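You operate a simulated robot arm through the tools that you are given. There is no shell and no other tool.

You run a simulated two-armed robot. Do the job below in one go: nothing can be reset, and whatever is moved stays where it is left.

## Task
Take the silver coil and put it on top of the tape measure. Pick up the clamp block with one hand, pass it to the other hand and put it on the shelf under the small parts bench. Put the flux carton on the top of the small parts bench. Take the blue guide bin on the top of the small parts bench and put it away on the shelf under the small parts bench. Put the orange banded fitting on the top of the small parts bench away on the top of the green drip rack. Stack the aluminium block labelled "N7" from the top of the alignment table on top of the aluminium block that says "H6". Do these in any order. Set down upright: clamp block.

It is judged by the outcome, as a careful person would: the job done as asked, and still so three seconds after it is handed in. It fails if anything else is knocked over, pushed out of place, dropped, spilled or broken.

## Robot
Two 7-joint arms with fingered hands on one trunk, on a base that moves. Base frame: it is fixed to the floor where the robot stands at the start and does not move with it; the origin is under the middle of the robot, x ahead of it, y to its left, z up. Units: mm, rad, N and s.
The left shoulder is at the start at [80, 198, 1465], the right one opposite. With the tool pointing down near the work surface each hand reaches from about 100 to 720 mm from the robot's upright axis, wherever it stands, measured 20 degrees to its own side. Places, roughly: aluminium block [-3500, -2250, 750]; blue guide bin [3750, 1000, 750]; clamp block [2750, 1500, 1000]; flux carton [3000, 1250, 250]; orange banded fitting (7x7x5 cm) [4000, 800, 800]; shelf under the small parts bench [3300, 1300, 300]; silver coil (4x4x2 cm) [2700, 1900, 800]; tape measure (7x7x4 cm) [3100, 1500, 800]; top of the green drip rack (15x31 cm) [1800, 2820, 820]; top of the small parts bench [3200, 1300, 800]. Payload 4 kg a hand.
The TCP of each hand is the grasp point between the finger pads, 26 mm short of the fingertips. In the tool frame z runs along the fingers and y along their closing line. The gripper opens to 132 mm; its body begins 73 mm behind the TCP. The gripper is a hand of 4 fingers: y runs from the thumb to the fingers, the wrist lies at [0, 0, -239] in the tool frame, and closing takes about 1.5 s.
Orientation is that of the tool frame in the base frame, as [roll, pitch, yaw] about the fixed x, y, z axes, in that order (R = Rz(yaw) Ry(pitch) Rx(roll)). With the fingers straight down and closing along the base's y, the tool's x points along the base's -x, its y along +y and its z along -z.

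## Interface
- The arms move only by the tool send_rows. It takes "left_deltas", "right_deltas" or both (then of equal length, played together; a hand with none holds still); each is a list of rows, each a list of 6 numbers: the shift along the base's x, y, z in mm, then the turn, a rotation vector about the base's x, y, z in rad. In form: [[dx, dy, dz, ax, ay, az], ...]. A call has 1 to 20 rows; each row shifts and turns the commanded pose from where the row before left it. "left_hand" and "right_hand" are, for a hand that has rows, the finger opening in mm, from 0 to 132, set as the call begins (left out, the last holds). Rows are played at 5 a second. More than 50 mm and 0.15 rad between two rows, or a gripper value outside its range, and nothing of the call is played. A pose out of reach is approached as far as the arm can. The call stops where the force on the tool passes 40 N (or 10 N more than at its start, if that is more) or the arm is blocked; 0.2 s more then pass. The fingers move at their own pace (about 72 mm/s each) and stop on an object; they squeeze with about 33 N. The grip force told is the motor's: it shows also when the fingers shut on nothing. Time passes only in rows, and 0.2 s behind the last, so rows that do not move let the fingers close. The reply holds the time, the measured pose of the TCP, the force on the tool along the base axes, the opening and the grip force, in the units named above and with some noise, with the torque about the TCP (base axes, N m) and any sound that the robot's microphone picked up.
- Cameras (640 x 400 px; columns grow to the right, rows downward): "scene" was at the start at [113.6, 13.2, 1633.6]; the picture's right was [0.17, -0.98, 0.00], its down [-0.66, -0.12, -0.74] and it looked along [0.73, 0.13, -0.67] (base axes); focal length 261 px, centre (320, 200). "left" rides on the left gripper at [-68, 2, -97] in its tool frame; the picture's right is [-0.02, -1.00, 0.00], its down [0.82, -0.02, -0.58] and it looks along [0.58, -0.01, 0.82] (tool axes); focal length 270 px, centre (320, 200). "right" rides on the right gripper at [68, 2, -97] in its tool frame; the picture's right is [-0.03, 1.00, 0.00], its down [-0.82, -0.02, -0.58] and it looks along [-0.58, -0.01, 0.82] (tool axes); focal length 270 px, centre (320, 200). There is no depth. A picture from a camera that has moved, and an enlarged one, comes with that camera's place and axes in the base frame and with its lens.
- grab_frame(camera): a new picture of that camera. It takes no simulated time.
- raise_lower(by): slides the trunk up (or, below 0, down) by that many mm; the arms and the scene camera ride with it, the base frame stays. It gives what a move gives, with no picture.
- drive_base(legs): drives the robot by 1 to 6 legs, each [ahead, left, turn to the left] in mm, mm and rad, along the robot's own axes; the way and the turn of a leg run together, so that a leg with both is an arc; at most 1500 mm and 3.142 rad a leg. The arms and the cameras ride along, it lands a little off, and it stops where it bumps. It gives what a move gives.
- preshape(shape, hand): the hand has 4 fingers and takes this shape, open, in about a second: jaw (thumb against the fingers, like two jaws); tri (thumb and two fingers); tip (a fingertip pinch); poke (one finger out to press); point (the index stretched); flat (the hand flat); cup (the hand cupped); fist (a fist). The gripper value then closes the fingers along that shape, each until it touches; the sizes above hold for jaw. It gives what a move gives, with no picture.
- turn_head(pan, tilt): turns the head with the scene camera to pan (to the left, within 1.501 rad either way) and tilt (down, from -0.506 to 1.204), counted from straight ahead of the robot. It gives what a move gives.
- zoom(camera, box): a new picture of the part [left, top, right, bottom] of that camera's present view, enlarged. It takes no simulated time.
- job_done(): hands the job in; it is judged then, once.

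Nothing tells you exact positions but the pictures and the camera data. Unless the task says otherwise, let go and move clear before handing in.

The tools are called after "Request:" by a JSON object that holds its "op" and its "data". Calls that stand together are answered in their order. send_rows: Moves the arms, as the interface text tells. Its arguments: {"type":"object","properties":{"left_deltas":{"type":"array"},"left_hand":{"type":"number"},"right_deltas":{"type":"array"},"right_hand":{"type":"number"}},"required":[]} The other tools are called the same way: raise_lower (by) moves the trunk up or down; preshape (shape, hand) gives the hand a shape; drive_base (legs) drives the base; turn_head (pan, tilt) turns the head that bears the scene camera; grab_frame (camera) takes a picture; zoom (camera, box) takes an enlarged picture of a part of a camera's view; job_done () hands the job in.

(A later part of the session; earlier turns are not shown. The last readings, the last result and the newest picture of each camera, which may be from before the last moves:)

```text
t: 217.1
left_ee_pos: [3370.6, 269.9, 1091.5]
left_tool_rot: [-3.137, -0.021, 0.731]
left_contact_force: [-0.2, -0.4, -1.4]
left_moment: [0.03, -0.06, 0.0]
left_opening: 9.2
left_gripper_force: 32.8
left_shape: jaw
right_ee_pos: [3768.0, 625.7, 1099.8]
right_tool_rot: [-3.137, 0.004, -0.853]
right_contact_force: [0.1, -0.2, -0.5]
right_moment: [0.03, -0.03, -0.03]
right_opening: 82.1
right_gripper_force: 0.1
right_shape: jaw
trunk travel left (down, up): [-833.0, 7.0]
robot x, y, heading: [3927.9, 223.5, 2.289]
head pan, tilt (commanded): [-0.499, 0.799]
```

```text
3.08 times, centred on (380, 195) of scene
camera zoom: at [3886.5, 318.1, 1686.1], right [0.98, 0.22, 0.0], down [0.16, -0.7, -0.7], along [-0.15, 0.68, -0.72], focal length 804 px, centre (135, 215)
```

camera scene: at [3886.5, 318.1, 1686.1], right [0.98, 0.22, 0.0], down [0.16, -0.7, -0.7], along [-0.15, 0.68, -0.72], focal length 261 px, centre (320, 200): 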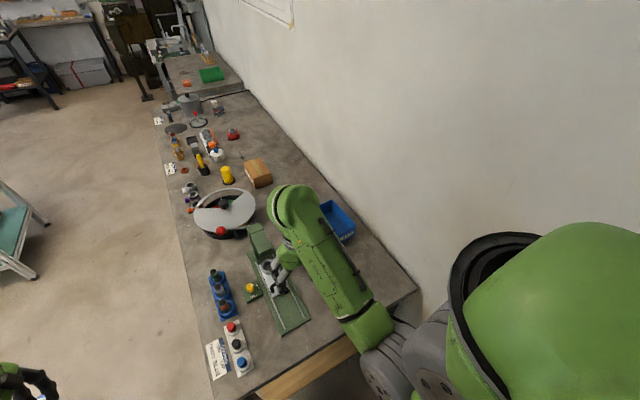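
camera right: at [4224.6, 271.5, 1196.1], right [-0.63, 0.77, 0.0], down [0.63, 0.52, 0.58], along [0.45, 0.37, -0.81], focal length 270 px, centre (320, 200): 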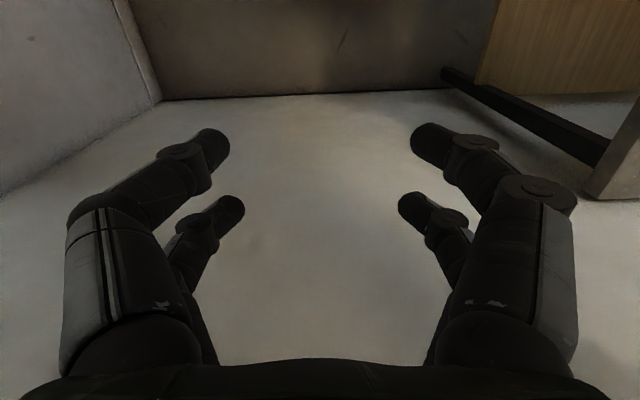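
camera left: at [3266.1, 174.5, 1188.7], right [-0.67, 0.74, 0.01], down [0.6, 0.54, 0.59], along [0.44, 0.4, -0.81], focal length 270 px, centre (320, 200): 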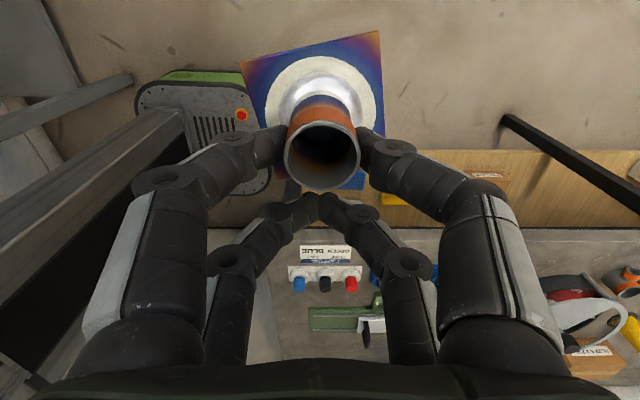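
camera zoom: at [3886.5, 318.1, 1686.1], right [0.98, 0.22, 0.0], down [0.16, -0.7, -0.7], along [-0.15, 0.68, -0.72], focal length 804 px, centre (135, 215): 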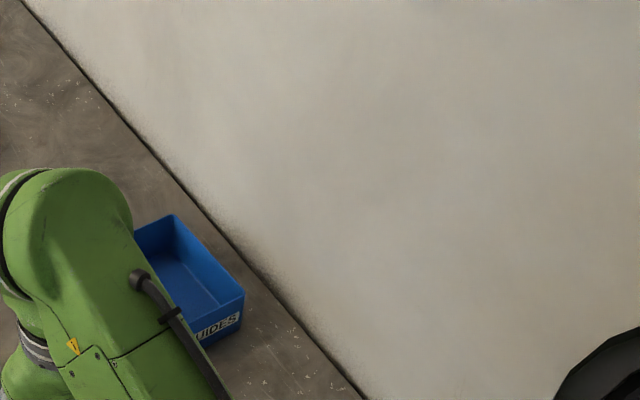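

The bin (about 167×109 mm) is centred near [3797,999], turned about 0.06 rad from the bench. I'll open the right hand and move it above the bin.

Request:
{"op": "send_rows", "data": {"right_deltas": [[3.6, 46.6, 0, 0, 0, 0.0075], [3.6, 46.6, 0, 0, 0, 0.0075], [3.6, 46.6, 0, 0, 0, 0.0075], [3.6, 46.6, 0, 0, 0, 0.0075], [3.6, 46.6, 0, 0, 0, 0.0075], [3.6, 46.6, 0, 0, 0, 0.0075], [3.6, 46.6, 0, 0, 0, 0.0075], [3.6, 46.6, 0, 0, 0, 0.0075], [0, 0, 0, 0, 0, 0]], "right_hand": 132}}

Request:
{"op": "raise_lower", "data": {"by": -130}}

Request:
{"op": "grab_frame", "data": {"camera": "right"}}

Request:
{"op": "grab_frame", "data": {"camera": "scene"}}

```text
t: 219.1
left_ee_pos: [3371.3, 273.2, 1092.3]
left_tool_rot: [-3.137, -0.019, 0.729]
left_contact_force: [0.1, 0.5, -0.7]
left_moment: [0.01, -0.03, -0.01]
left_opening: 9.3
left_gripper_force: 33.0
left_shape: jaw
right_ee_pos: [3799.7, 1003.2, 1100.3]
right_tool_rot: [3.142, 0.003, -0.795]
right_contact_force: [-0.2, 0.6, 0.2]
right_moment: [0.0, -0.05, 0.01]
right_opening: 131.7
right_gripper_force: 0.0
right_shape: jaw
trunk travel left (down, up): [-833.0, 7.0]
robot x, y, heading: [3927.1, 222.6, 2.293]
head pan, tilt (commanded): [-0.499, 0.799]
```

```text
t: 220.6
left_ee_pos: [3373.0, 273.9, 963.1]
left_tool_rot: [-3.138, -0.018, 0.727]
left_contact_force: [-0.6, -0.5, -0.9]
left_moment: [0.02, -0.02, 0.0]
left_opening: 9.6
left_gripper_force: 33.2
left_shape: jaw
right_ee_pos: [3799.0, 1004.0, 969.7]
right_tool_rot: [-3.141, 0.005, -0.794]
right_contact_force: [0.5, 0.2, -0.4]
right_moment: [0.03, -0.04, 0.0]
right_opening: 131.9
right_gripper_force: 0.1
right_shape: jaw
trunk travel left (down, up): [-703.0, 137.0]
robot x, y, heading: [3929.8, 225.2, 2.291]
head pan, tilt (commanded): [-0.499, 0.799]
```

```text
taken
camera right: at [3846.4, 954.7, 1068.2], right [-0.73, -0.68, 0.0], down [-0.56, 0.59, 0.58], along [-0.4, 0.42, -0.81], focal length 270 px, centre (320, 200)
```

right: 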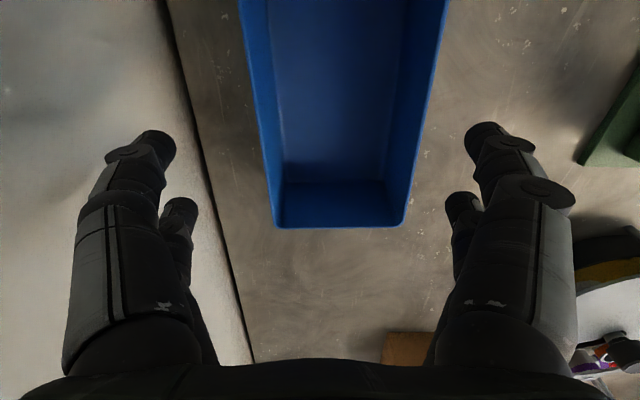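

```text
taken
camera scene: at [3891.6, 323.3, 1556.0], right [0.98, 0.22, 0.0], down [0.16, -0.7, -0.7], along [-0.15, 0.68, -0.72], focal length 261 px, centre (320, 200)
```

scene: 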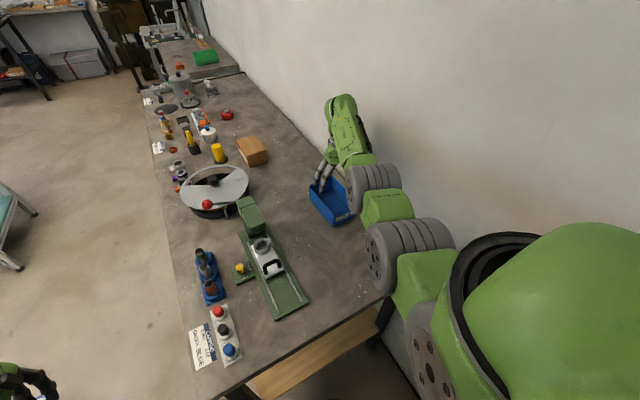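

The yaw matches well, but the wrist camera shows the bin about 15 mm toward the bench front relative to the hand. I'll correct that and descend partway.

Request:
{"op": "send_rows", "data": {"right_deltas": [[-5.3, -5.2, -20, 0, 0, 0], [-5.3, -5.2, -25, 0, 0, 0], [0, 0, 0, 0, 0, 0]]}}

Request:
{"op": "grab_frame", "data": {"camera": "right"}}

```text
t: 221.4
left_ee_pos: [3372.7, 272.7, 962.6]
left_tool_rot: [-3.138, -0.018, 0.728]
left_contact_force: [-0.6, -0.3, -1.3]
left_moment: [0.03, -0.04, 0.0]
left_opening: 9.5
left_gripper_force: 32.8
left_shape: jaw
right_ee_pos: [3787.6, 993.8, 926.7]
right_tool_rot: [3.141, 0.001, -0.795]
right_contact_force: [0.0, -1.0, 0.3]
right_moment: [-0.03, 0.03, -0.02]
right_opening: 131.9
right_gripper_force: 0.1
right_shape: jaw
trunk travel left (down, up): [-703.0, 137.0]
robot x, y, heading: [3927.4, 226.0, 2.294]
head pan, tilt (commanded): [-0.499, 0.799]
```

```text
taken
camera right: at [3835.2, 943.8, 1024.4], right [-0.73, -0.68, 0.0], down [-0.56, 0.59, 0.58], along [-0.4, 0.42, -0.81], focal length 270 px, centre (320, 200)
```

right: 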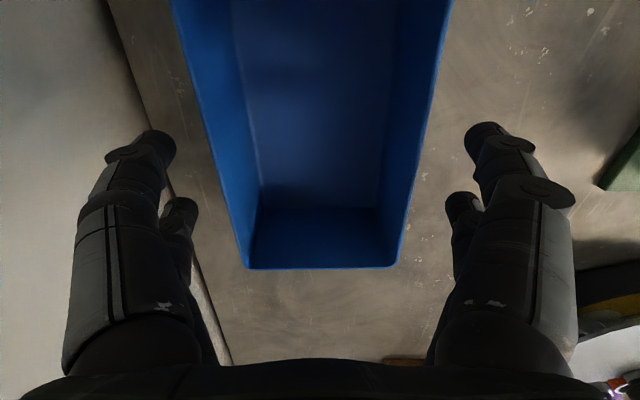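

Laterally it's now centred within 2 mm. I'll shift 12 mm along the bin's length to its middle and descend around it.

Request:
{"op": "send_rows", "data": {"right_deltas": [[-4.2, 4.3, 0, 0, 0, 0], [-4.2, 4.3, -20, 0, 0, 0], [0, 0, -20, 0, 0, 0], [0, 0, -18, 0, 0, 0], [0, 0, -10, 0, 0, 0], [0, 0, 0, 0, 0, 0]]}}

Request:
{"op": "grab_frame", "data": {"camera": "right"}}

Request:
{"op": "zoom", "data": {"camera": "scene", "box": [260, 80, 440, 240]}}

```text
t: 222.8
left_ee_pos: [3374.3, 271.8, 962.4]
left_tool_rot: [-3.136, -0.019, 0.727]
left_contact_force: [0.2, 0.0, -1.6]
left_moment: [-0.02, -0.03, 0.0]
left_opening: 9.4
left_gripper_force: 33.5
left_shape: jaw
right_ee_pos: [3786.1, 985.8, 872.9]
right_tool_rot: [-3.141, 0.003, -0.794]
right_contact_force: [1.6, 0.5, 1.9]
right_moment: [0.02, -0.02, 0.05]
right_opening: 132.0
right_gripper_force: 0.1
right_shape: jaw
right hand out of reach, approached as far as the arm can: row 2, 3, 4, 5
trunk travel left (down, up): [-703.0, 137.0]
robot x, y, heading: [3928.0, 219.8, 2.29]
head pan, tilt (commanded): [-0.499, 0.799]
```

```text
taken
camera right: at [3833.3, 936.1, 970.0], right [-0.73, -0.68, 0.0], down [-0.56, 0.59, 0.58], along [-0.4, 0.42, -0.81], focal length 270 px, centre (320, 200)
```

right: 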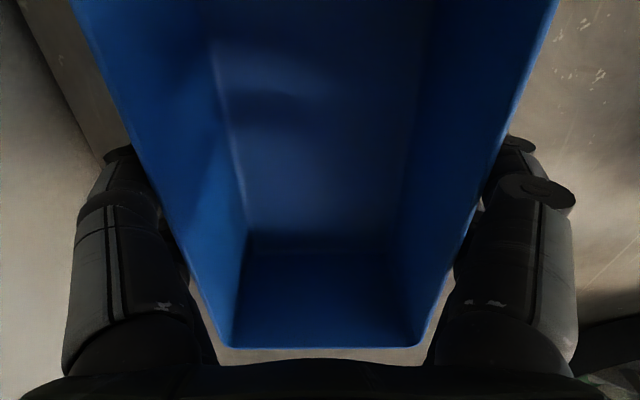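

```text
2.50 times, centred on (350, 160) of scene
camera zoom: at [3891.6, 323.0, 1556.0], right [0.98, 0.22, 0.0], down [0.16, -0.7, -0.7], along [-0.15, 0.68, -0.72], focal length 653 px, centre (245, 300)
```

zoom: 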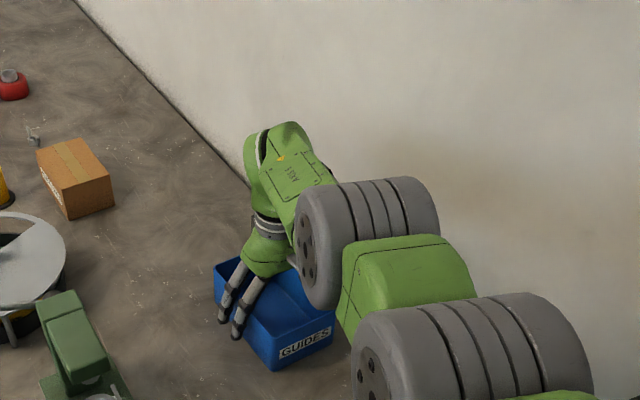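

The fingers straddle the bin's two long walls. The arm is at its reach limit, so I'll lower the last 15 mm with the trunk and close.

Request:
{"op": "raise_lower", "data": {"by": -14}}

Request:
{"op": "send_rows", "data": {"right_deltas": [[0, 0, 0, 0, 0, 0], [0, 0, 0, 0, 0, 0], [0, 0, 0, 0, 0, 0], [0, 0, 0, 0, 0, 0], [0, 0, 0, 0, 0, 0], [0, 0, 0, 0, 0, 0]], "right_hand": 80}}

Request:
{"op": "grab_frame", "data": {"camera": "right"}}

```text
t: 223.5
left_ee_pos: [3374.8, 270.6, 950.7]
left_tool_rot: [-3.134, -0.019, 0.726]
left_contact_force: [0.1, 0.6, -1.5]
left_moment: [0.06, -0.01, -0.04]
left_opening: 9.4
left_gripper_force: 32.9
left_shape: jaw
right_ee_pos: [3785.8, 986.2, 864.4]
right_tool_rot: [-3.135, 0.013, -0.794]
right_contact_force: [1.9, 1.1, 27.0]
right_moment: [0.04, -0.22, 0.0]
right_opening: 131.6
right_gripper_force: 0.1
right_shape: jaw
trunk travel left (down, up): [-689.0, 151.0]
robot x, y, heading: [3926.6, 222.2, 2.287]
head pan, tilt (commanded): [-0.499, 0.799]
```

```text
t: 224.9
left_ee_pos: [3374.2, 271.0, 949.7]
left_tool_rot: [-3.135, -0.019, 0.729]
left_contact_force: [0.4, -0.2, -1.1]
left_moment: [-0.01, -0.01, -0.02]
left_opening: 9.4
left_gripper_force: 33.0
left_shape: jaw
right_ee_pos: [3787.3, 984.8, 861.8]
right_tool_rot: [-3.138, 0.009, -0.795]
right_contact_force: [-1.1, 10.0, 28.1]
right_moment: [-0.43, 0.48, -0.2]
right_opening: 104.3
right_gripper_force: 33.3
right_shape: jaw
trunk travel left (down, up): [-689.0, 151.0]
robot x, y, heading: [3930.4, 222.5, 2.289]
head pan, tilt (commanded): [-0.499, 0.799]
```

```text
taken
camera right: at [3833.5, 935.0, 959.2], right [-0.73, -0.68, 0.0], down [-0.56, 0.59, 0.58], along [-0.4, 0.43, -0.81], focal length 270 px, centre (320, 200)
```

right: 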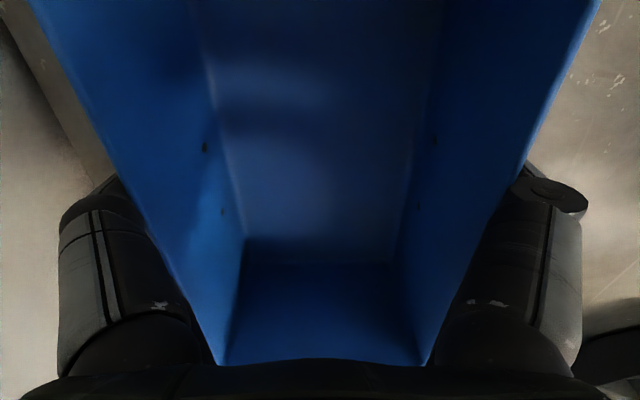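

The fingertips touched the bench as I lowered, but the bin is gripped at 104 mm. I'll lift slightly with the trunk and check.

Request:
{"op": "raise_lower", "data": {"by": 30}}

Request:
{"op": "grab_frame", "data": {"camera": "right"}}

Request:
{"op": "zoom", "data": {"camera": "scene", "box": [260, 80, 440, 240]}}

```text
t: 225.6
left_ee_pos: [3373.3, 270.8, 977.7]
left_tool_rot: [-3.136, -0.018, 0.728]
left_contact_force: [0.0, -0.1, -1.6]
left_moment: [0.01, 0.01, -0.01]
left_opening: 9.0
left_gripper_force: 32.2
left_shape: jaw
right_ee_pos: [3786.7, 982.5, 887.1]
right_tool_rot: [-3.141, 0.0, -0.793]
right_contact_force: [0.8, -0.2, -1.1]
right_moment: [0.02, -0.02, 0.02]
right_opening: 104.4
right_gripper_force: 33.0
right_shape: jaw
trunk travel left (down, up): [-719.0, 121.0]
robot x, y, heading: [3929.6, 222.6, 2.288]
head pan, tilt (commanded): [-0.499, 0.799]
```

```text
taken
camera right: at [3833.9, 934.5, 984.9], right [-0.73, -0.68, 0.0], down [-0.56, 0.6, 0.58], along [-0.4, 0.42, -0.82], focal length 270 px, centre (320, 200)
```

right: 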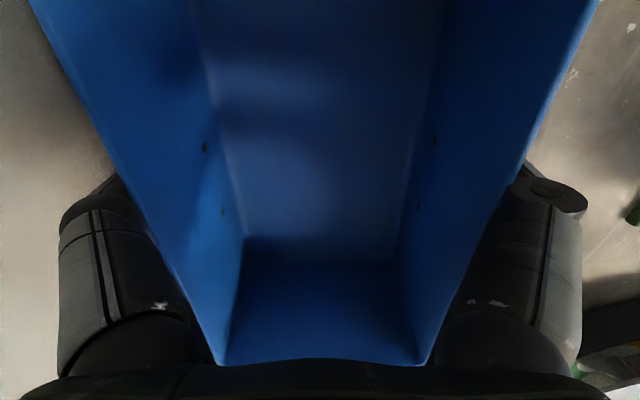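

```text
2.50 times, centred on (350, 160) of scene
camera zoom: at [3891.8, 322.1, 1571.9], right [0.98, 0.22, 0.0], down [0.16, -0.7, -0.7], along [-0.15, 0.68, -0.72], focal length 653 px, centre (245, 300)
```

zoom: 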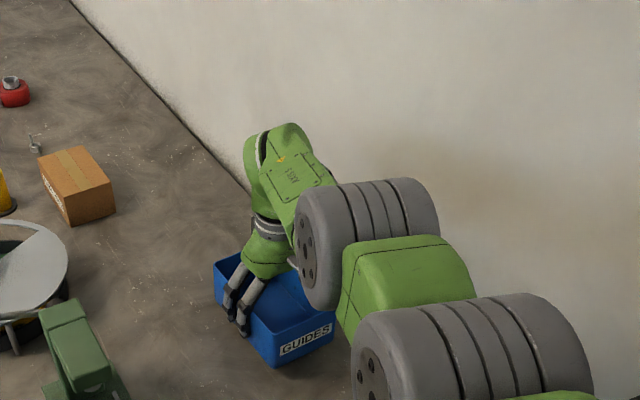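

The bin is lifted and held. I'll raise the trunk fully, retract the bin toward me, then step away from the wall and turn back.

Request:
{"op": "raise_lower", "data": {"by": 119}}

Request:
{"op": "send_rows", "data": {"right_deltas": [[-1.1, -30, 20, 0, 0, 0], [-1.1, -44.6, 15, 0, 0, 0], [-1.1, -44.6, 15, 0, 0, 0], [-1.1, -44.6, 10, 0, 0, 0], [-1.1, -44.6, 10, 0, 0, 0], [-1.1, -44.6, 0, 0, 0, 0], [-1.1, -44.6, 0, 0, 0, 0], [0, -14, 0, 0, 0, 0]]}}

Request:
{"op": "grab_frame", "data": {"camera": "scene"}}

Request:
{"op": "grab_frame", "data": {"camera": "left"}}

```text
t: 227.1
left_ee_pos: [3373.3, 274.4, 1097.0]
left_tool_rot: [-3.138, -0.017, 0.727]
left_contact_force: [0.0, 0.0, -2.4]
left_moment: [0.01, -0.05, 0.02]
left_opening: 9.4
left_gripper_force: 33.5
left_shape: jaw
right_ee_pos: [3786.4, 985.1, 1006.8]
right_tool_rot: [-3.141, 0.001, -0.794]
right_contact_force: [0.0, -0.3, -1.9]
right_moment: [-0.01, -0.02, -0.01]
right_opening: 104.5
right_gripper_force: 33.0
right_shape: jaw
trunk travel left (down, up): [-838.0, 2.0]
robot x, y, heading: [3928.1, 224.9, 2.294]
head pan, tilt (commanded): [-0.499, 0.799]
```

```text
t: 228.9
left_ee_pos: [3373.5, 273.5, 1097.6]
left_tool_rot: [-3.136, -0.017, 0.727]
left_contact_force: [-0.3, 0.3, -2.2]
left_moment: [-0.01, -0.02, 0.02]
left_opening: 9.5
left_gripper_force: 33.2
left_shape: jaw
right_ee_pos: [3695.3, 922.3, 1007.9]
right_tool_rot: [-3.142, 0.001, -0.794]
right_contact_force: [0.8, -0.9, -1.7]
right_moment: [0.03, 0.01, 0.0]
right_opening: 104.3
right_gripper_force: 33.0
right_shape: jaw
right hand out of reach, approached as far as the arm can: row 1, 2, 3, 4, 5, 6, 7, 8
trunk travel left (down, up): [-838.0, 2.0]
robot x, y, heading: [3925.3, 221.7, 2.289]
head pan, tilt (commanded): [-0.499, 0.799]
```

```text
taken
camera scene: at [3891.0, 323.2, 1690.9], right [0.98, 0.22, 0.0], down [0.16, -0.7, -0.7], along [-0.15, 0.68, -0.72], focal length 261 px, centre (320, 200)
```

scene: 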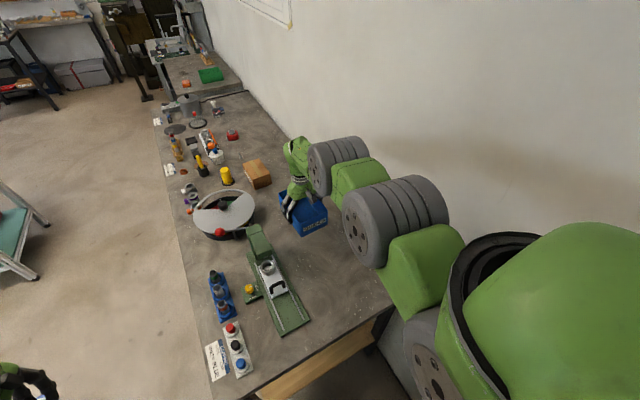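

```text
taken
camera left: at [3323.2, 225.3, 1193.4], right [-0.68, 0.73, 0.0], down [0.59, 0.55, 0.59], along [0.43, 0.41, -0.81], focal length 270 px, centre (320, 200)
```

left: 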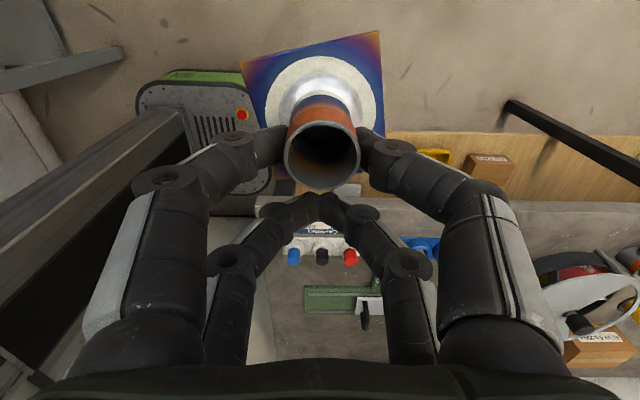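

The right arm didn't follow the retraction and only slid sideways. I'll try a small pure pull-back to see how it responds, since the press is nearby.

Request:
{"op": "send_rows", "data": {"right_deltas": [[13, -15, 10, 0, 0, 0], [13, -15, 10, 0, 0, 0]]}}

Request:
{"op": "grab_frame", "data": {"camera": "right"}}

```text
t: 229.5
left_ee_pos: [3372.3, 272.8, 1097.0]
left_tool_rot: [-3.136, -0.018, 0.728]
left_contact_force: [0.4, -0.4, -1.1]
left_moment: [0.02, -0.02, 0.0]
left_opening: 9.5
left_gripper_force: 33.0
left_shape: jaw
right_ee_pos: [3700.2, 927.3, 1014.9]
right_tool_rot: [3.141, 0.003, -0.795]
right_contact_force: [0.6, -0.1, -1.7]
right_moment: [-0.03, -0.03, -0.01]
right_opening: 104.3
right_gripper_force: 33.0
right_shape: jaw
right hand out of reach, approached as far as the arm can: row 1, 2
trunk travel left (down, up): [-838.0, 2.0]
robot x, y, heading: [3926.1, 220.9, 2.287]
head pan, tilt (commanded): [-0.499, 0.799]
```

```text
taken
camera right: at [3746.8, 877.6, 1112.7], right [-0.73, -0.68, 0.0], down [-0.56, 0.6, 0.58], along [-0.39, 0.42, -0.82], focal length 270 px, centre (320, 200)
```

right: 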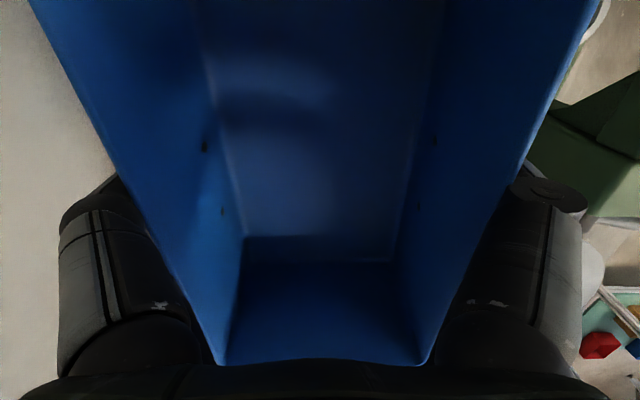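

Request:
{"op": "send_rows", "data": {"right_deltas": [[0, 0, 15, 0, 0, 0], [0, 0, 15, 0, 0, 0]]}}

```text
t: 230.1
left_ee_pos: [3373.1, 273.5, 1098.5]
left_tool_rot: [-3.137, -0.017, 0.728]
left_contact_force: [0.9, -0.1, -1.5]
left_moment: [0.06, -0.01, -0.04]
left_opening: 9.6
left_gripper_force: 33.4
left_shape: jaw
right_ee_pos: [3694.9, 932.6, 1043.9]
right_tool_rot: [3.141, 0.001, -0.795]
right_contact_force: [-0.2, 0.1, -1.5]
right_moment: [-0.02, 0.03, 0.0]
right_opening: 104.4
right_gripper_force: 32.6
right_shape: jaw
right hand out of reach, approached as far as the arm can: row 1, 2
trunk travel left (down, up): [-838.0, 2.0]
robot x, y, heading: [3926.4, 222.0, 2.289]
head pan, tilt (commanded): [-0.499, 0.799]
```

Pure upward motion works, so I'll raise the bin clear of everything and move the base instead of retracting the arm.

Request:
{"op": "send_rows", "data": {"right_deltas": [[0, 0, 15, 0, 0, 0], [0, 0, 15, 0, 0, 0], [0, 0, 15, 0, 0, 0], [0, 0, 15, 0, 0, 0]]}}

Request:
{"op": "grab_frame", "data": {"camera": "scene"}}

```text
t: 231.1
left_ee_pos: [3372.4, 272.6, 1097.7]
left_tool_rot: [-3.136, -0.018, 0.728]
left_contact_force: [0.1, -0.1, -1.3]
left_moment: [0.04, -0.04, 0.02]
left_opening: 9.5
left_gripper_force: 33.3
left_shape: jaw
right_ee_pos: [3691.3, 942.8, 1101.4]
right_tool_rot: [3.142, 0.0, -0.796]
right_contact_force: [-0.9, -0.4, -1.6]
right_moment: [0.02, 0.03, 0.03]
right_opening: 104.5
right_gripper_force: 32.8
right_shape: jaw
right hand out of reach, approached as far as the arm can: row 1, 3, 4
trunk travel left (down, up): [-838.0, 2.0]
robot x, y, heading: [3929.4, 225.2, 2.292]
head pan, tilt (commanded): [-0.499, 0.799]
```

```text
taken
camera scene: at [3891.4, 323.6, 1690.9], right [0.98, 0.22, 0.0], down [0.16, -0.7, -0.7], along [-0.15, 0.68, -0.72], focal length 261 px, centre (320, 200)
```

scene: 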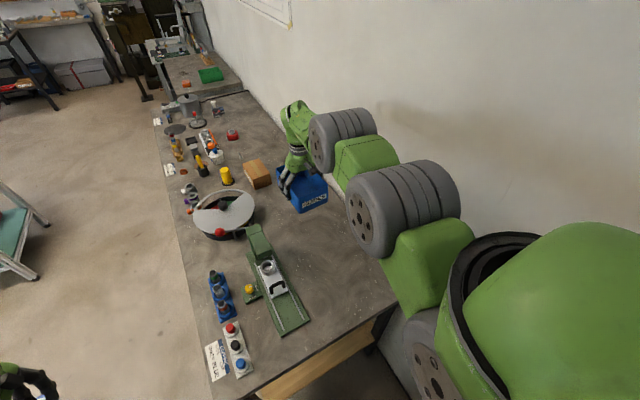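

Request:
{"op": "send_rows", "data": {"right_deltas": [[18, -31, 0, 0, 0, 0], [18, -31, 0, 0, 0, 0], [18, -31, 0, 0, 0, 0]]}}

```text
t: 231.9
left_ee_pos: [3374.1, 273.6, 1096.8]
left_tool_rot: [-3.136, -0.018, 0.729]
left_contact_force: [-0.7, -1.0, -1.4]
left_moment: [0.03, -0.05, 0.0]
left_opening: 9.2
left_gripper_force: 33.4
left_shape: jaw
right_ee_pos: [3688.5, 939.7, 1094.4]
right_tool_rot: [3.141, -0.002, -0.792]
right_contact_force: [0.8, -0.1, -1.7]
right_moment: [-0.02, 0.0, 0.02]
right_opening: 104.4
right_gripper_force: 33.2
right_shape: jaw
right hand out of reach, approached as far as the arm can: row 1, 2, 3
trunk travel left (down, up): [-838.0, 2.0]
robot x, y, heading: [3929.0, 223.8, 2.29]
head pan, tilt (commanded): [-0.499, 0.799]
```

Request:
{"op": "send_rows", "data": {"right_deltas": [[15, 13, 0, 0, 0, 0], [15, 13, 0, 0, 0, 0], [15, 13, 0, 0, 0, 0], [15, 13, 0, 0, 0, 0]]}}

```text
t: 232.9
left_ee_pos: [3373.3, 274.1, 1097.4]
left_tool_rot: [-3.136, -0.017, 0.73]
left_contact_force: [0.0, 0.6, -1.1]
left_moment: [0.0, -0.05, 0.0]
left_opening: 9.5
left_gripper_force: 33.2
left_shape: jaw
right_ee_pos: [3749.1, 991.6, 1093.2]
right_tool_rot: [3.142, 0.004, -0.794]
right_contact_force: [0.5, -0.2, -2.0]
right_moment: [-0.02, 0.0, -0.02]
right_opening: 104.4
right_gripper_force: 32.8
right_shape: jaw
trunk travel left (down, up): [-838.0, 2.0]
robot x, y, heading: [3923.8, 222.0, 2.293]
head pan, tilt (commanded): [-0.499, 0.799]
```

Moving right works. Now I'll try pulling back from here along the way I came.

Request:
{"op": "send_rows", "data": {"right_deltas": [[13, -15, 0, 0, 0, 0], [13, -15, 0, 0, 0, 0], [13, -15, 0, 0, 0, 0]]}}

```text
t: 233.7
left_ee_pos: [3373.7, 274.4, 1098.2]
left_tool_rot: [-3.138, -0.017, 0.728]
left_contact_force: [0.4, 0.4, -2.8]
left_moment: [0.06, -0.03, 0.04]
left_opening: 9.2
left_gripper_force: 33.1
left_shape: jaw
right_ee_pos: [3771.2, 984.0, 1087.1]
right_tool_rot: [3.14, 0.001, -0.794]
right_contact_force: [0.1, 0.3, -2.1]
right_moment: [0.01, -0.02, 0.0]
right_opening: 104.3
right_gripper_force: 33.1
right_shape: jaw
right hand out of reach, approached as far as the arm can: row 2, 3
trunk travel left (down, up): [-838.0, 2.0]
robot x, y, heading: [3930.5, 221.9, 2.289]
head pan, tilt (commanded): [-0.499, 0.799]
```

The arm only moves within a thin shell near full stretch, which suggests the elbow passed through straight. I'll keep it extended at this height and use the base: slide out of the corner sideways through the passage.

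Request:
{"op": "drive_base", "data": {"legs": [[0, 250, 0]]}}

Request:
{"op": "turn_head", "data": {"pan": 0.2, "tilt": 0.9}}

Request:
{"op": "grab_frame", "data": {"camera": "scene"}}

```text
t: 235.5
left_ee_pos: [3187.2, 108.6, 1098.2]
left_tool_rot: [-3.136, -0.014, 0.733]
left_contact_force: [-0.4, 0.0, -1.6]
left_moment: [0.04, -0.02, 0.04]
left_opening: 9.6
left_gripper_force: 32.9
left_shape: jaw
right_ee_pos: [3581.9, 820.6, 1085.1]
right_tool_rot: [3.137, 0.003, -0.789]
right_contact_force: [0.5, 0.0, -2.0]
right_moment: [-0.05, 0.03, 0.01]
right_opening: 104.2
right_gripper_force: 33.2
right_shape: jaw
trunk travel left (down, up): [-838.0, 2.0]
robot x, y, heading: [3740.2, 62.1, 2.294]
head pan, tilt (commanded): [-0.499, 0.799]
```

```text
t: 236.6
left_ee_pos: [3184.7, 105.0, 1097.2]
left_tool_rot: [-3.136, -0.018, 0.732]
left_contact_force: [0.5, -0.6, -1.8]
left_moment: [0.04, 0.0, 0.02]
left_opening: 9.5
left_gripper_force: 32.6
left_shape: jaw
right_ee_pos: [3578.0, 816.2, 1088.4]
right_tool_rot: [-3.141, 0.003, -0.789]
right_contact_force: [0.0, 0.5, -1.5]
right_moment: [0.02, -0.04, -0.04]
right_opening: 104.5
right_gripper_force: 33.4
right_shape: jaw
trunk travel left (down, up): [-838.0, 2.0]
robot x, y, heading: [3741.4, 59.4, 2.292]
head pan, tilt (commanded): [0.201, 0.901]
```

```text
taken
camera scene: at [3659.2, 124.0, 1683.0], right [0.6, 0.8, 0.0], down [0.63, -0.47, -0.62], along [-0.49, 0.38, -0.78], focal length 261 px, centre (320, 200)
```

scene: 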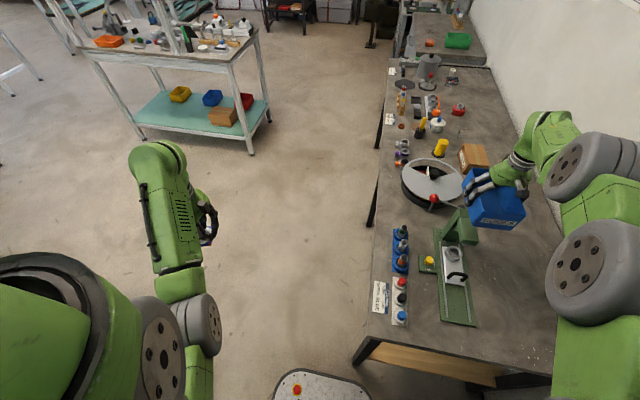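

Clear so far. Continuing sideways out of the passage.

Request:
{"op": "drive_base", "data": {"legs": [[0, 560, 0]]}}

Request:
{"op": "grab_frame", "data": {"camera": "scene"}}

```text
t: 239.8
left_ee_pos: [2770.6, -259.4, 1098.7]
left_tool_rot: [-3.135, -0.016, 0.734]
left_contact_force: [0.3, -0.6, -1.5]
left_moment: [0.0, -0.04, 0.04]
left_opening: 9.4
left_gripper_force: 33.2
left_shape: jaw
right_ee_pos: [3166.6, 452.0, 1086.4]
right_tool_rot: [3.14, 0.003, -0.792]
right_contact_force: [0.4, 0.3, -1.3]
right_moment: [-0.01, 0.01, -0.02]
right_opening: 104.4
right_gripper_force: 33.1
right_shape: jaw
trunk travel left (down, up): [-838.0, 2.0]
robot x, y, heading: [3324.2, -305.6, 2.297]
head pan, tilt (commanded): [0.201, 0.901]
```

```text
taken
camera scene: at [3246.8, -239.6, 1683.0], right [0.6, 0.8, 0.0], down [0.62, -0.47, -0.62], along [-0.5, 0.37, -0.78], focal length 261 px, centre (320, 200)
```

scene: 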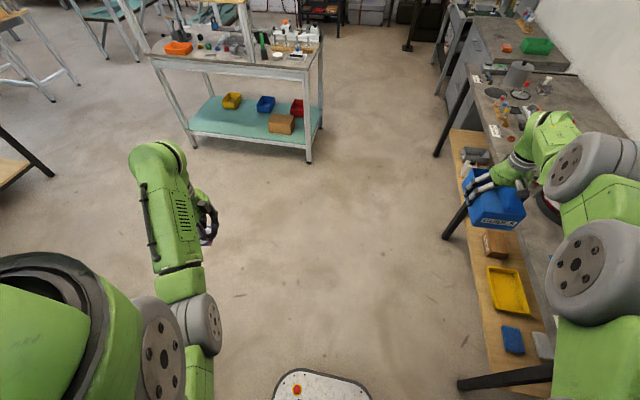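

I'm in open floor now. I'll stretch the right arm straight out and pull back to see if the elbow unbends the right way.

Request:
{"op": "send_rows", "data": {"right_deltas": [[-26, 30, 0, 0, 0, 0], [-26, 30, 0, 0, 0, 0], [-26, 30, 0, 0, 0, 0], [0, 0, -30, 0, 0, 0], [0, 0, -30, 0, 0, 0]]}}

Request:
{"op": "send_rows", "data": {"right_deltas": [[20, -23, 0, 0, 0, 0], [20, -23, 0, 0, 0, 0], [20, -23, 0, 0, 0, 0]]}}

```text
t: 241.0
left_ee_pos: [2769.8, -261.8, 1097.5]
left_tool_rot: [-3.137, -0.016, 0.734]
left_contact_force: [-0.5, -0.7, -2.3]
left_moment: [0.02, -0.05, 0.0]
left_opening: 9.4
left_gripper_force: 33.0
left_shape: jaw
right_ee_pos: [3129.3, 441.2, 1038.2]
right_tool_rot: [-3.141, 0.001, -0.79]
right_contact_force: [-0.6, 0.6, -0.9]
right_moment: [-0.02, 0.0, 0.01]
right_opening: 104.6
right_gripper_force: 33.2
right_shape: jaw
right hand out of reach, approached as far as the arm can: row 1, 2, 3, 4, 5
trunk travel left (down, up): [-838.0, 2.0]
robot x, y, heading: [3325.0, -310.6, 2.293]
head pan, tilt (commanded): [0.201, 0.901]
```

```text
t: 241.8
left_ee_pos: [2768.7, -260.6, 1096.4]
left_tool_rot: [-3.137, -0.017, 0.733]
left_contact_force: [-0.2, 0.3, -1.5]
left_moment: [0.02, -0.03, -0.01]
left_opening: 8.9
left_gripper_force: 33.2
left_shape: jaw
right_ee_pos: [3155.7, 431.5, 1021.3]
right_tool_rot: [3.139, -0.002, -0.79]
right_contact_force: [0.5, -0.9, -1.4]
right_moment: [-0.01, 0.03, 0.02]
right_opening: 104.0
right_gripper_force: 33.2
right_shape: jaw
right hand out of reach, approached as far as the arm can: row 1, 2, 3
trunk travel left (down, up): [-838.0, 2.0]
robot x, y, heading: [3322.1, -307.7, 2.294]
head pan, tilt (commanded): [0.201, 0.901]
```

Request:
{"op": "send_rows", "data": {"right_deltas": [[-21, 45, 0, 0, 0, 0], [-21, 45, 0, 0, 0, 0], [-21, 45, 0, 0, 0, 0], [-21, 45, 0, 0, 0, 0], [-21, 45, 0, 0, 0, 0], [-21, 45, 0, 0, 0, 0], [-21, 45, 0, 0, 0, 0], [-21, 45, 0, 0, 0, 0]]}}

Request:
{"op": "send_rows", "data": {"right_deltas": [[20, -40, 0, 0, 0, 0], [20, -40, 0, 0, 0, 0], [20, -40, 0, 0, 0, 0]]}}

```text
t: 243.6
left_ee_pos: [2768.2, -260.5, 1097.4]
left_tool_rot: [-3.137, -0.018, 0.733]
left_contact_force: [-0.8, 0.7, -0.9]
left_moment: [0.01, -0.06, -0.01]
left_opening: 9.6
left_gripper_force: 33.1
left_shape: jaw
right_ee_pos: [3136.2, 445.7, 1039.8]
right_tool_rot: [3.141, -0.001, -0.793]
right_contact_force: [-0.3, 0.2, -1.8]
right_moment: [0.01, -0.01, 0.0]
right_opening: 104.3
right_gripper_force: 32.7
right_shape: jaw
right hand out of reach, approached as far as the arm can: row 1, 2, 3, 4, 5, 6, 7, 8
trunk travel left (down, up): [-838.0, 2.0]
robot x, y, heading: [3324.2, -311.7, 2.294]
head pan, tilt (commanded): [0.201, 0.901]
```

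```text
t: 244.4
left_ee_pos: [2771.4, -265.8, 1099.0]
left_tool_rot: [-3.134, -0.019, 0.733]
left_contact_force: [0.6, -0.5, -0.8]
left_moment: [0.08, -0.02, 0.01]
left_opening: 9.4
left_gripper_force: 33.3
left_shape: jaw
right_ee_pos: [3197.8, 322.0, 1043.1]
right_tool_rot: [3.14, 0.005, -0.792]
right_contact_force: [-0.2, -0.8, -1.4]
right_moment: [0.03, 0.04, -0.01]
right_opening: 104.2
right_gripper_force: 32.6
right_shape: jaw
trunk travel left (down, up): [-838.0, 2.0]
robot x, y, heading: [3323.0, -309.9, 2.29]
head pan, tilt (commanded): [0.201, 0.901]
```

That worked: the elbow is back on the normal side. I'll retract the bin to a comfortable carrying pose.

Request:
{"op": "send_rows", "data": {"right_deltas": [[-3.2, -42, 11, 0, 0, 0], [-3.2, -42, 11, 0, 0, 0], [-3.2, -42, 11, 0, 0, 0], [-3.2, -42, 11, 0, 0, 0], [0, 0, 0, 0, 0, 0]]}}

Request:
{"op": "grab_frame", "data": {"camera": "scene"}}

Request:
{"op": "grab_frame", "data": {"camera": "right"}}

```text
t: 245.6
left_ee_pos: [2769.6, -262.2, 1097.5]
left_tool_rot: [-3.135, -0.019, 0.733]
left_contact_force: [0.2, 0.2, -2.1]
left_moment: [0.03, -0.04, 0.0]
left_opening: 9.4
left_gripper_force: 33.4
left_shape: jaw
right_ee_pos: [3182.4, 155.8, 1085.7]
right_tool_rot: [3.14, 0.003, -0.791]
right_contact_force: [0.2, 0.3, -1.9]
right_moment: [0.03, -0.02, 0.02]
right_opening: 104.2
right_gripper_force: 33.4
right_shape: jaw
trunk travel left (down, up): [-838.0, 2.0]
robot x, y, heading: [3322.3, -309.3, 2.294]
head pan, tilt (commanded): [0.201, 0.901]
```

```text
taken
camera scene: at [3244.6, -242.9, 1683.1], right [0.6, 0.8, 0.0], down [0.63, -0.47, -0.62], along [-0.5, 0.37, -0.78], focal length 261 px, centre (320, 200)
```

scene: 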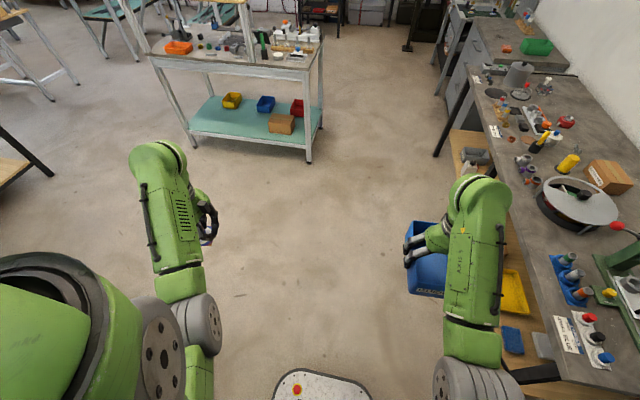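

```text
taken
camera right: at [3229.8, 107.1, 1183.7], right [-0.73, -0.69, 0.0], down [-0.56, 0.59, 0.58], along [-0.4, 0.42, -0.82], focal length 270 px, centre (320, 200)
```

right: 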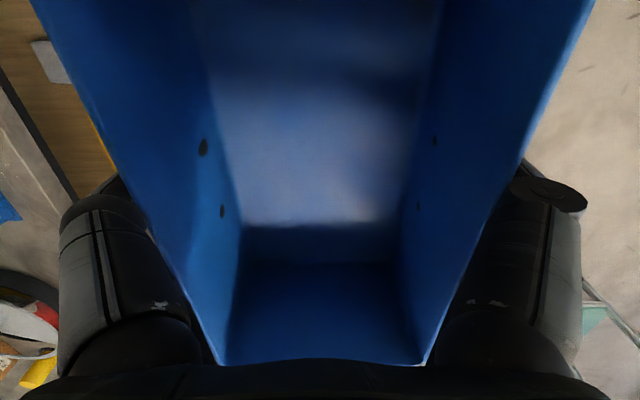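

Good carrying pose. I'll turn right to face the bench again, then drive left along it to the free part of the shelf.

Request:
{"op": "drive_base", "data": {"legs": [[0, 0, -0.79], [0, 0, -0.782], [100, 0, 0]]}}

Request:
{"op": "drive_base", "data": {"legs": [[0, 800, 0], [0, 800, 0]]}}

Request:
{"op": "turn_head", "data": {"pan": -0.1, "tilt": 0.8}}

Request:
{"op": "grab_frame", "data": {"camera": "scene"}}

```text
t: 250.8
left_ee_pos: [3438.5, 304.4, 1101.4]
left_tool_rot: [-3.129, -0.017, -0.839]
left_contact_force: [-0.5, 0.1, -1.5]
left_moment: [-0.01, -0.05, 0.02]
left_opening: 9.2
left_gripper_force: 32.8
left_shape: jaw
right_ee_pos: [3856.4, -110.1, 1088.0]
right_tool_rot: [3.141, 0.012, -2.363]
right_contact_force: [0.0, 0.0, -2.0]
right_moment: [0.02, -0.05, 0.01]
right_opening: 104.0
right_gripper_force: 33.3
right_shape: jaw
trunk travel left (down, up): [-838.0, 2.0]
robot x, y, heading: [3398.7, -244.1, 0.724]
head pan, tilt (commanded): [0.201, 0.901]
```

```text
t: 259.2
left_ee_pos: [2394.8, 1552.8, 1098.8]
left_tool_rot: [-3.134, -0.019, -0.86]
left_contact_force: [0.1, 0.2, -1.3]
left_moment: [-0.01, -0.04, 0.02]
left_opening: 9.2
left_gripper_force: 33.3
left_shape: jaw
right_ee_pos: [2803.8, 1131.1, 1085.3]
right_tool_rot: [3.14, 0.002, -2.384]
right_contact_force: [0.1, 0.0, -0.9]
right_moment: [0.0, -0.03, 0.02]
right_opening: 104.1
right_gripper_force: 32.8
right_shape: jaw
trunk travel left (down, up): [-838.0, 2.0]
robot x, y, heading: [2336.7, 1004.3, 0.702]
head pan, tilt (commanded): [0.201, 0.901]
```

```text
t: 260.0
left_ee_pos: [2393.3, 1554.7, 1097.8]
left_tool_rot: [-3.136, -0.017, -0.858]
left_contact_force: [0.5, 0.7, -1.9]
left_moment: [-0.04, 0.0, 0.05]
left_opening: 9.5
left_gripper_force: 32.8
left_shape: jaw
right_ee_pos: [2803.0, 1132.4, 1084.8]
right_tool_rot: [-3.141, 0.002, -2.383]
right_contact_force: [-0.3, -0.8, -0.9]
right_moment: [0.0, 0.01, -0.02]
right_opening: 104.0
right_gripper_force: 32.9
right_shape: jaw
trunk travel left (down, up): [-838.0, 2.0]
robot x, y, heading: [2334.5, 998.7, 0.702]
head pan, tilt (commanded): [-0.099, 0.799]
```

```text
taken
camera scene: at [2425.6, 1064.8, 1690.9], right [0.57, -0.82, 0.0], down [-0.59, -0.41, -0.7], along [0.57, 0.4, -0.72], focal length 261 px, centre (320, 200)
```

scene: 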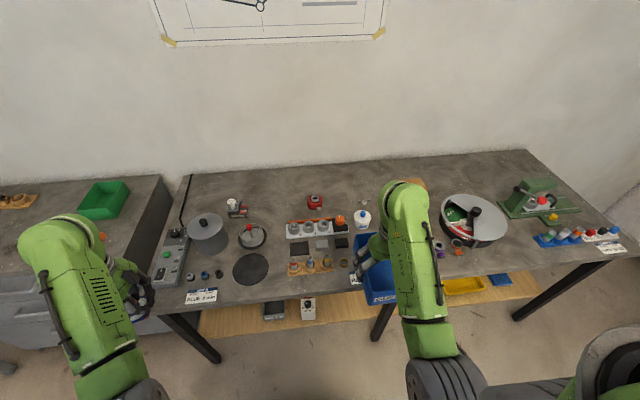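

The clamp block and COILS bin are visible on the shelf. I'll step back 70 mm and lower the trunk in front of the free shelf space.

Request:
{"op": "drive_base", "data": {"legs": [[-70, 0, 0.018]]}}

Request:
{"op": "raise_lower", "data": {"by": -400}}

Request:
{"op": "raise_lower", "data": {"by": -300}}

Request:
{"op": "turn_head", "data": {"pan": -0.1, "tilt": 0.6}}

Request:
{"op": "grab_frame", "data": {"camera": "scene"}}

Request:
{"op": "grab_frame", "data": {"camera": "right"}}

```text
t: 261.0
left_ee_pos: [2343.4, 1518.5, 1092.6]
left_tool_rot: [3.135, -0.019, -0.841]
left_contact_force: [0.7, 1.2, -1.9]
left_moment: [-0.08, 0.03, -0.02]
left_opening: 9.2
left_gripper_force: 33.0
left_shape: jaw
right_ee_pos: [2758.9, 1103.3, 1079.6]
right_tool_rot: [3.139, -0.01, -2.364]
right_contact_force: [0.7, 1.1, -2.1]
right_moment: [-0.04, 0.07, 0.01]
right_opening: 104.4
right_gripper_force: 33.3
right_shape: jaw
trunk travel left (down, up): [-838.0, 2.0]
robot x, y, heading: [2283.1, 957.5, 0.716]
head pan, tilt (commanded): [-0.099, 0.799]
```

```text
t: 264.8
left_ee_pos: [2333.7, 1511.0, 697.9]
left_tool_rot: [-3.138, -0.02, -0.841]
left_contact_force: [-0.4, 0.1, -1.5]
left_moment: [-0.03, -0.05, 0.0]
left_opening: 9.2
left_gripper_force: 33.5
left_shape: jaw
right_ee_pos: [2751.7, 1095.4, 686.4]
right_tool_rot: [-3.142, 0.002, -2.365]
right_contact_force: [-0.3, 0.2, -1.7]
right_moment: [-0.01, 0.04, 0.03]
right_opening: 104.2
right_gripper_force: 33.3
right_shape: jaw
trunk travel left (down, up): [-438.0, 402.0]
robot x, y, heading: [2282.9, 955.1, 0.718]
head pan, tilt (commanded): [-0.099, 0.799]
```

```text
t: 267.8
left_ee_pos: [2334.5, 1511.4, 397.5]
left_tool_rot: [-3.136, -0.019, -0.841]
left_contact_force: [0.6, -0.3, -1.2]
left_moment: [-0.03, -0.03, -0.03]
left_opening: 9.3
left_gripper_force: 33.3
left_shape: jaw
right_ee_pos: [2750.0, 1096.1, 386.2]
right_tool_rot: [-3.141, 0.002, -2.364]
right_contact_force: [0.3, -0.1, -1.7]
right_moment: [0.02, 0.01, 0.02]
right_opening: 104.2
right_gripper_force: 32.6
right_shape: jaw
trunk travel left (down, up): [-138.0, 702.0]
robot x, y, heading: [2284.0, 956.5, 0.719]
head pan, tilt (commanded): [-0.099, 0.799]
```

```text
t: 268.6
left_ee_pos: [2333.3, 1511.1, 397.9]
left_tool_rot: [-3.137, -0.02, -0.841]
left_contact_force: [-0.6, -0.1, -2.5]
left_moment: [0.0, -0.06, 0.0]
left_opening: 9.3
left_gripper_force: 33.0
left_shape: jaw
right_ee_pos: [2750.4, 1095.3, 385.7]
right_tool_rot: [3.14, 0.002, -2.365]
right_contact_force: [-0.1, 0.4, -1.8]
right_moment: [0.01, -0.01, 0.03]
right_opening: 104.2
right_gripper_force: 33.0
right_shape: jaw
trunk travel left (down, up): [-138.0, 702.0]
robot x, y, heading: [2285.6, 957.8, 0.721]
head pan, tilt (commanded): [-0.099, 0.6]
```

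```text
taken
camera scene: at [2380.1, 1027.1, 1007.7], right [0.58, -0.81, 0.0], down [-0.46, -0.33, -0.82], along [0.67, 0.48, -0.57], focal length 261 px, centre (320, 200)
```

scene: 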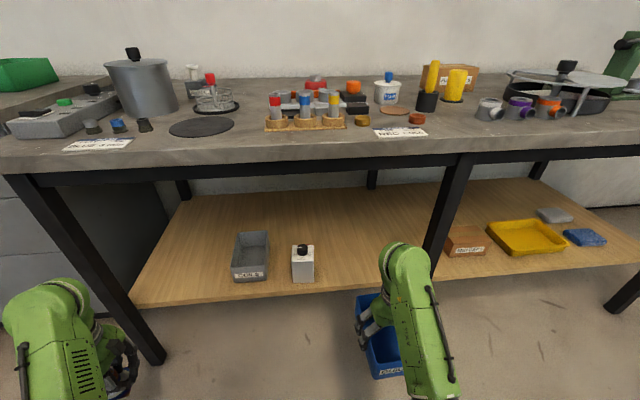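

```text
taken
camera right: at [2700.5, 1050.9, 483.2], right [-0.68, 0.73, 0.0], down [0.6, 0.56, 0.58], along [0.42, 0.4, -0.82], focal length 270 px, centre (320, 200)
```

right: 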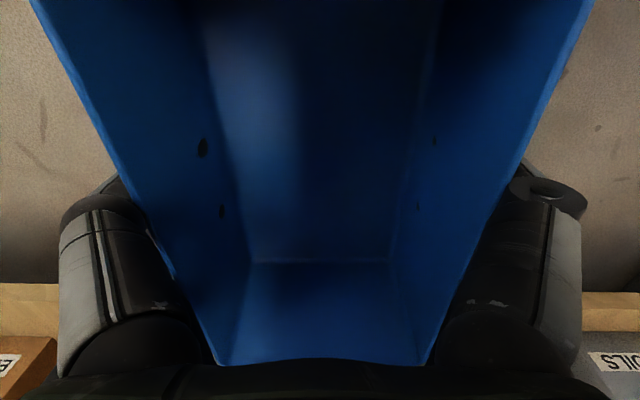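

I'm in front of the gap with the bin at z≈386. I'll drive ahead 90 mm, then extend the arm inward at a low height.

Request:
{"op": "drive_base", "data": {"legs": [[90, 0, 0]]}}

Request:
{"op": "send_rows", "data": {"right_deltas": [[0, 0, -8, 0, 0, -0.018], [0, 0, -8, 0, 0, -0.018], [22.5, 19.8, -4, 0, 0, -0.018], [22.5, 19.8, 0, 0, 0, 0], [22.5, 19.8, 0, 0, 0, 0], [0, 0, 0, 0, 0, 0]]}}

Request:
{"op": "grab_frame", "data": {"camera": "scene"}}

Request:
{"op": "grab_frame", "data": {"camera": "right"}}

```text
t: 269.6
left_ee_pos: [2400.3, 1568.9, 396.9]
left_tool_rot: [-3.138, -0.019, -0.843]
left_contact_force: [0.0, 0.1, -1.6]
left_moment: [-0.04, -0.01, 0.02]
left_opening: 9.2
left_gripper_force: 32.9
left_shape: jaw
right_ee_pos: [2817.3, 1155.6, 384.8]
right_tool_rot: [3.141, 0.001, -2.365]
right_contact_force: [-0.7, -0.4, -2.1]
right_moment: [0.02, 0.02, -0.01]
right_opening: 104.1
right_gripper_force: 33.0
right_shape: jaw
trunk travel left (down, up): [-138.0, 702.0]
robot x, y, heading: [2352.1, 1017.6, 0.716]
head pan, tilt (commanded): [-0.099, 0.6]
```

```text
t: 271.1
left_ee_pos: [2400.6, 1569.7, 397.8]
left_tool_rot: [-3.136, -0.019, -0.841]
left_contact_force: [-0.2, -0.6, -2.0]
left_moment: [-0.02, 0.01, 0.04]
left_opening: 9.2
left_gripper_force: 33.1
left_shape: jaw
right_ee_pos: [2885.4, 1211.9, 364.6]
right_tool_rot: [3.141, 0.0, -2.42]
right_contact_force: [-0.9, -0.1, -0.5]
right_moment: [-0.03, -0.01, 0.0]
right_opening: 104.3
right_gripper_force: 33.3
right_shape: jaw
trunk travel left (down, up): [-138.0, 702.0]
robot x, y, heading: [2351.0, 1013.8, 0.721]
head pan, tilt (commanded): [-0.099, 0.6]
```

```text
taken
camera scene: at [2446.3, 1085.2, 1007.8], right [0.58, -0.81, 0.0], down [-0.46, -0.33, -0.82], along [0.67, 0.48, -0.57], focal length 261 px, centre (320, 200)
```

scene: 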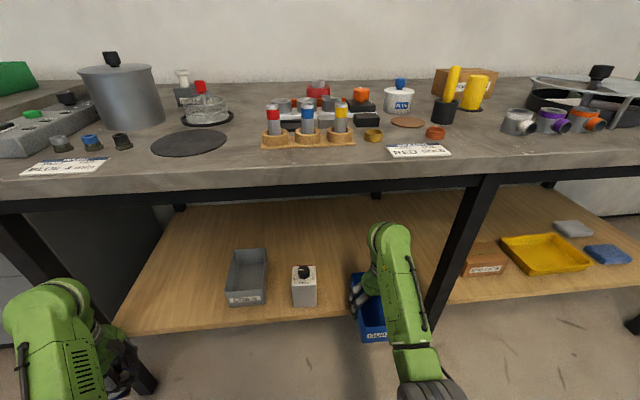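

```text
taken
camera right: at [2832.8, 1169.1, 462.8], right [-0.64, 0.77, 0.0], down [0.63, 0.52, 0.58], along [0.44, 0.37, -0.82], focal length 270 px, centre (320, 200)
```

right: 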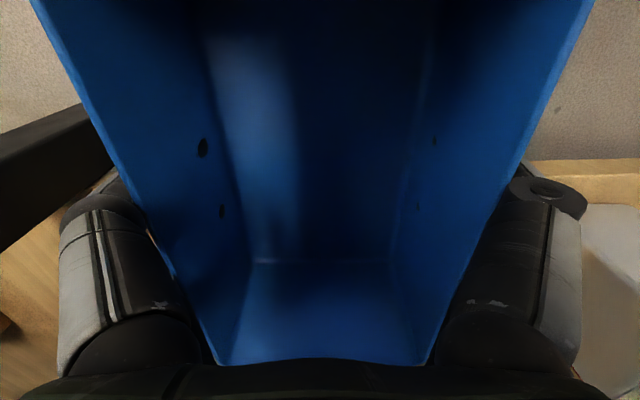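

The bin is partly over the shelf with room to the leg and the clamp block. Continuing inward 100 mm.

Request:
{"op": "send_rows", "data": {"right_deltas": [[25, 22, 0, 0, 0, 0], [25, 22, 0, 0, 0, 0], [25, 22, 0, 0, 0, 0], [0, 0, 0, 0, 0, 0]]}}

Request:
{"op": "grab_frame", "data": {"camera": "scene"}}

Request:
{"op": "zoom", "data": {"camera": "scene", "box": [280, 180, 500, 350]}}

```text
t: 272.1
left_ee_pos: [2399.9, 1569.7, 398.0]
left_tool_rot: [-3.137, -0.019, -0.841]
left_contact_force: [-0.1, 0.2, -1.2]
left_moment: [-0.02, -0.05, 0.02]
left_opening: 9.3
left_gripper_force: 32.8
left_shape: jaw
right_ee_pos: [2957.6, 1280.7, 363.7]
right_tool_rot: [-3.141, 0.0, -2.419]
right_contact_force: [0.0, -0.2, -1.3]
right_moment: [-0.01, 0.02, 0.0]
right_opening: 103.9
right_gripper_force: 32.6
right_shape: jaw
trunk travel left (down, up): [-138.0, 702.0]
robot x, y, heading: [2348.4, 1015.8, 0.717]
head pan, tilt (commanded): [-0.099, 0.6]
```

```text
taken
camera scene: at [2446.4, 1085.2, 1007.8], right [0.58, -0.81, 0.0], down [-0.46, -0.33, -0.82], along [0.67, 0.48, -0.57], focal length 261 px, centre (320, 200)
```

scene: 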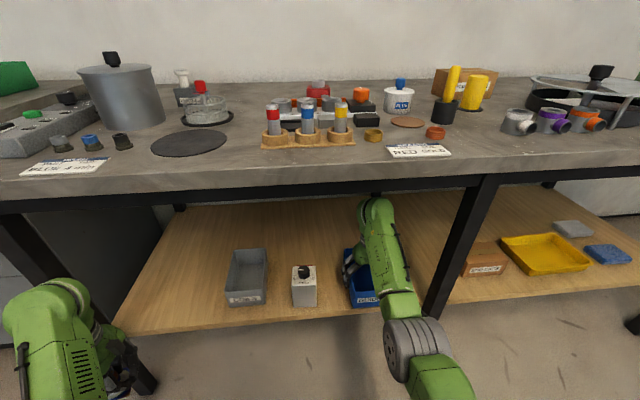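

```text
2.35 times, centred on (390, 265) of scene
camera zoom: at [2446.4, 1085.2, 1007.8], right [0.58, -0.81, 0.0], down [-0.46, -0.33, -0.82], along [0.67, 0.48, -0.57], focal length 615 px, centre (155, 47)
```

zoom: 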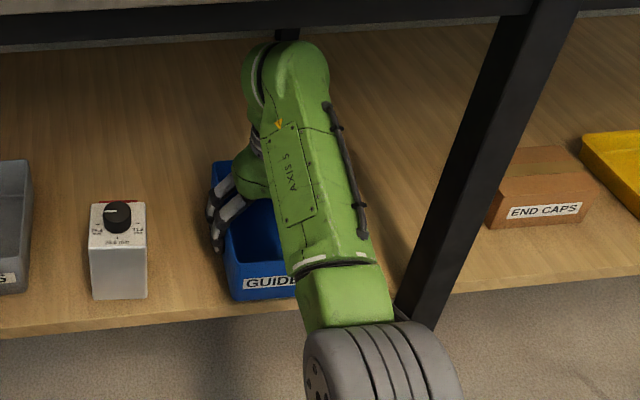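

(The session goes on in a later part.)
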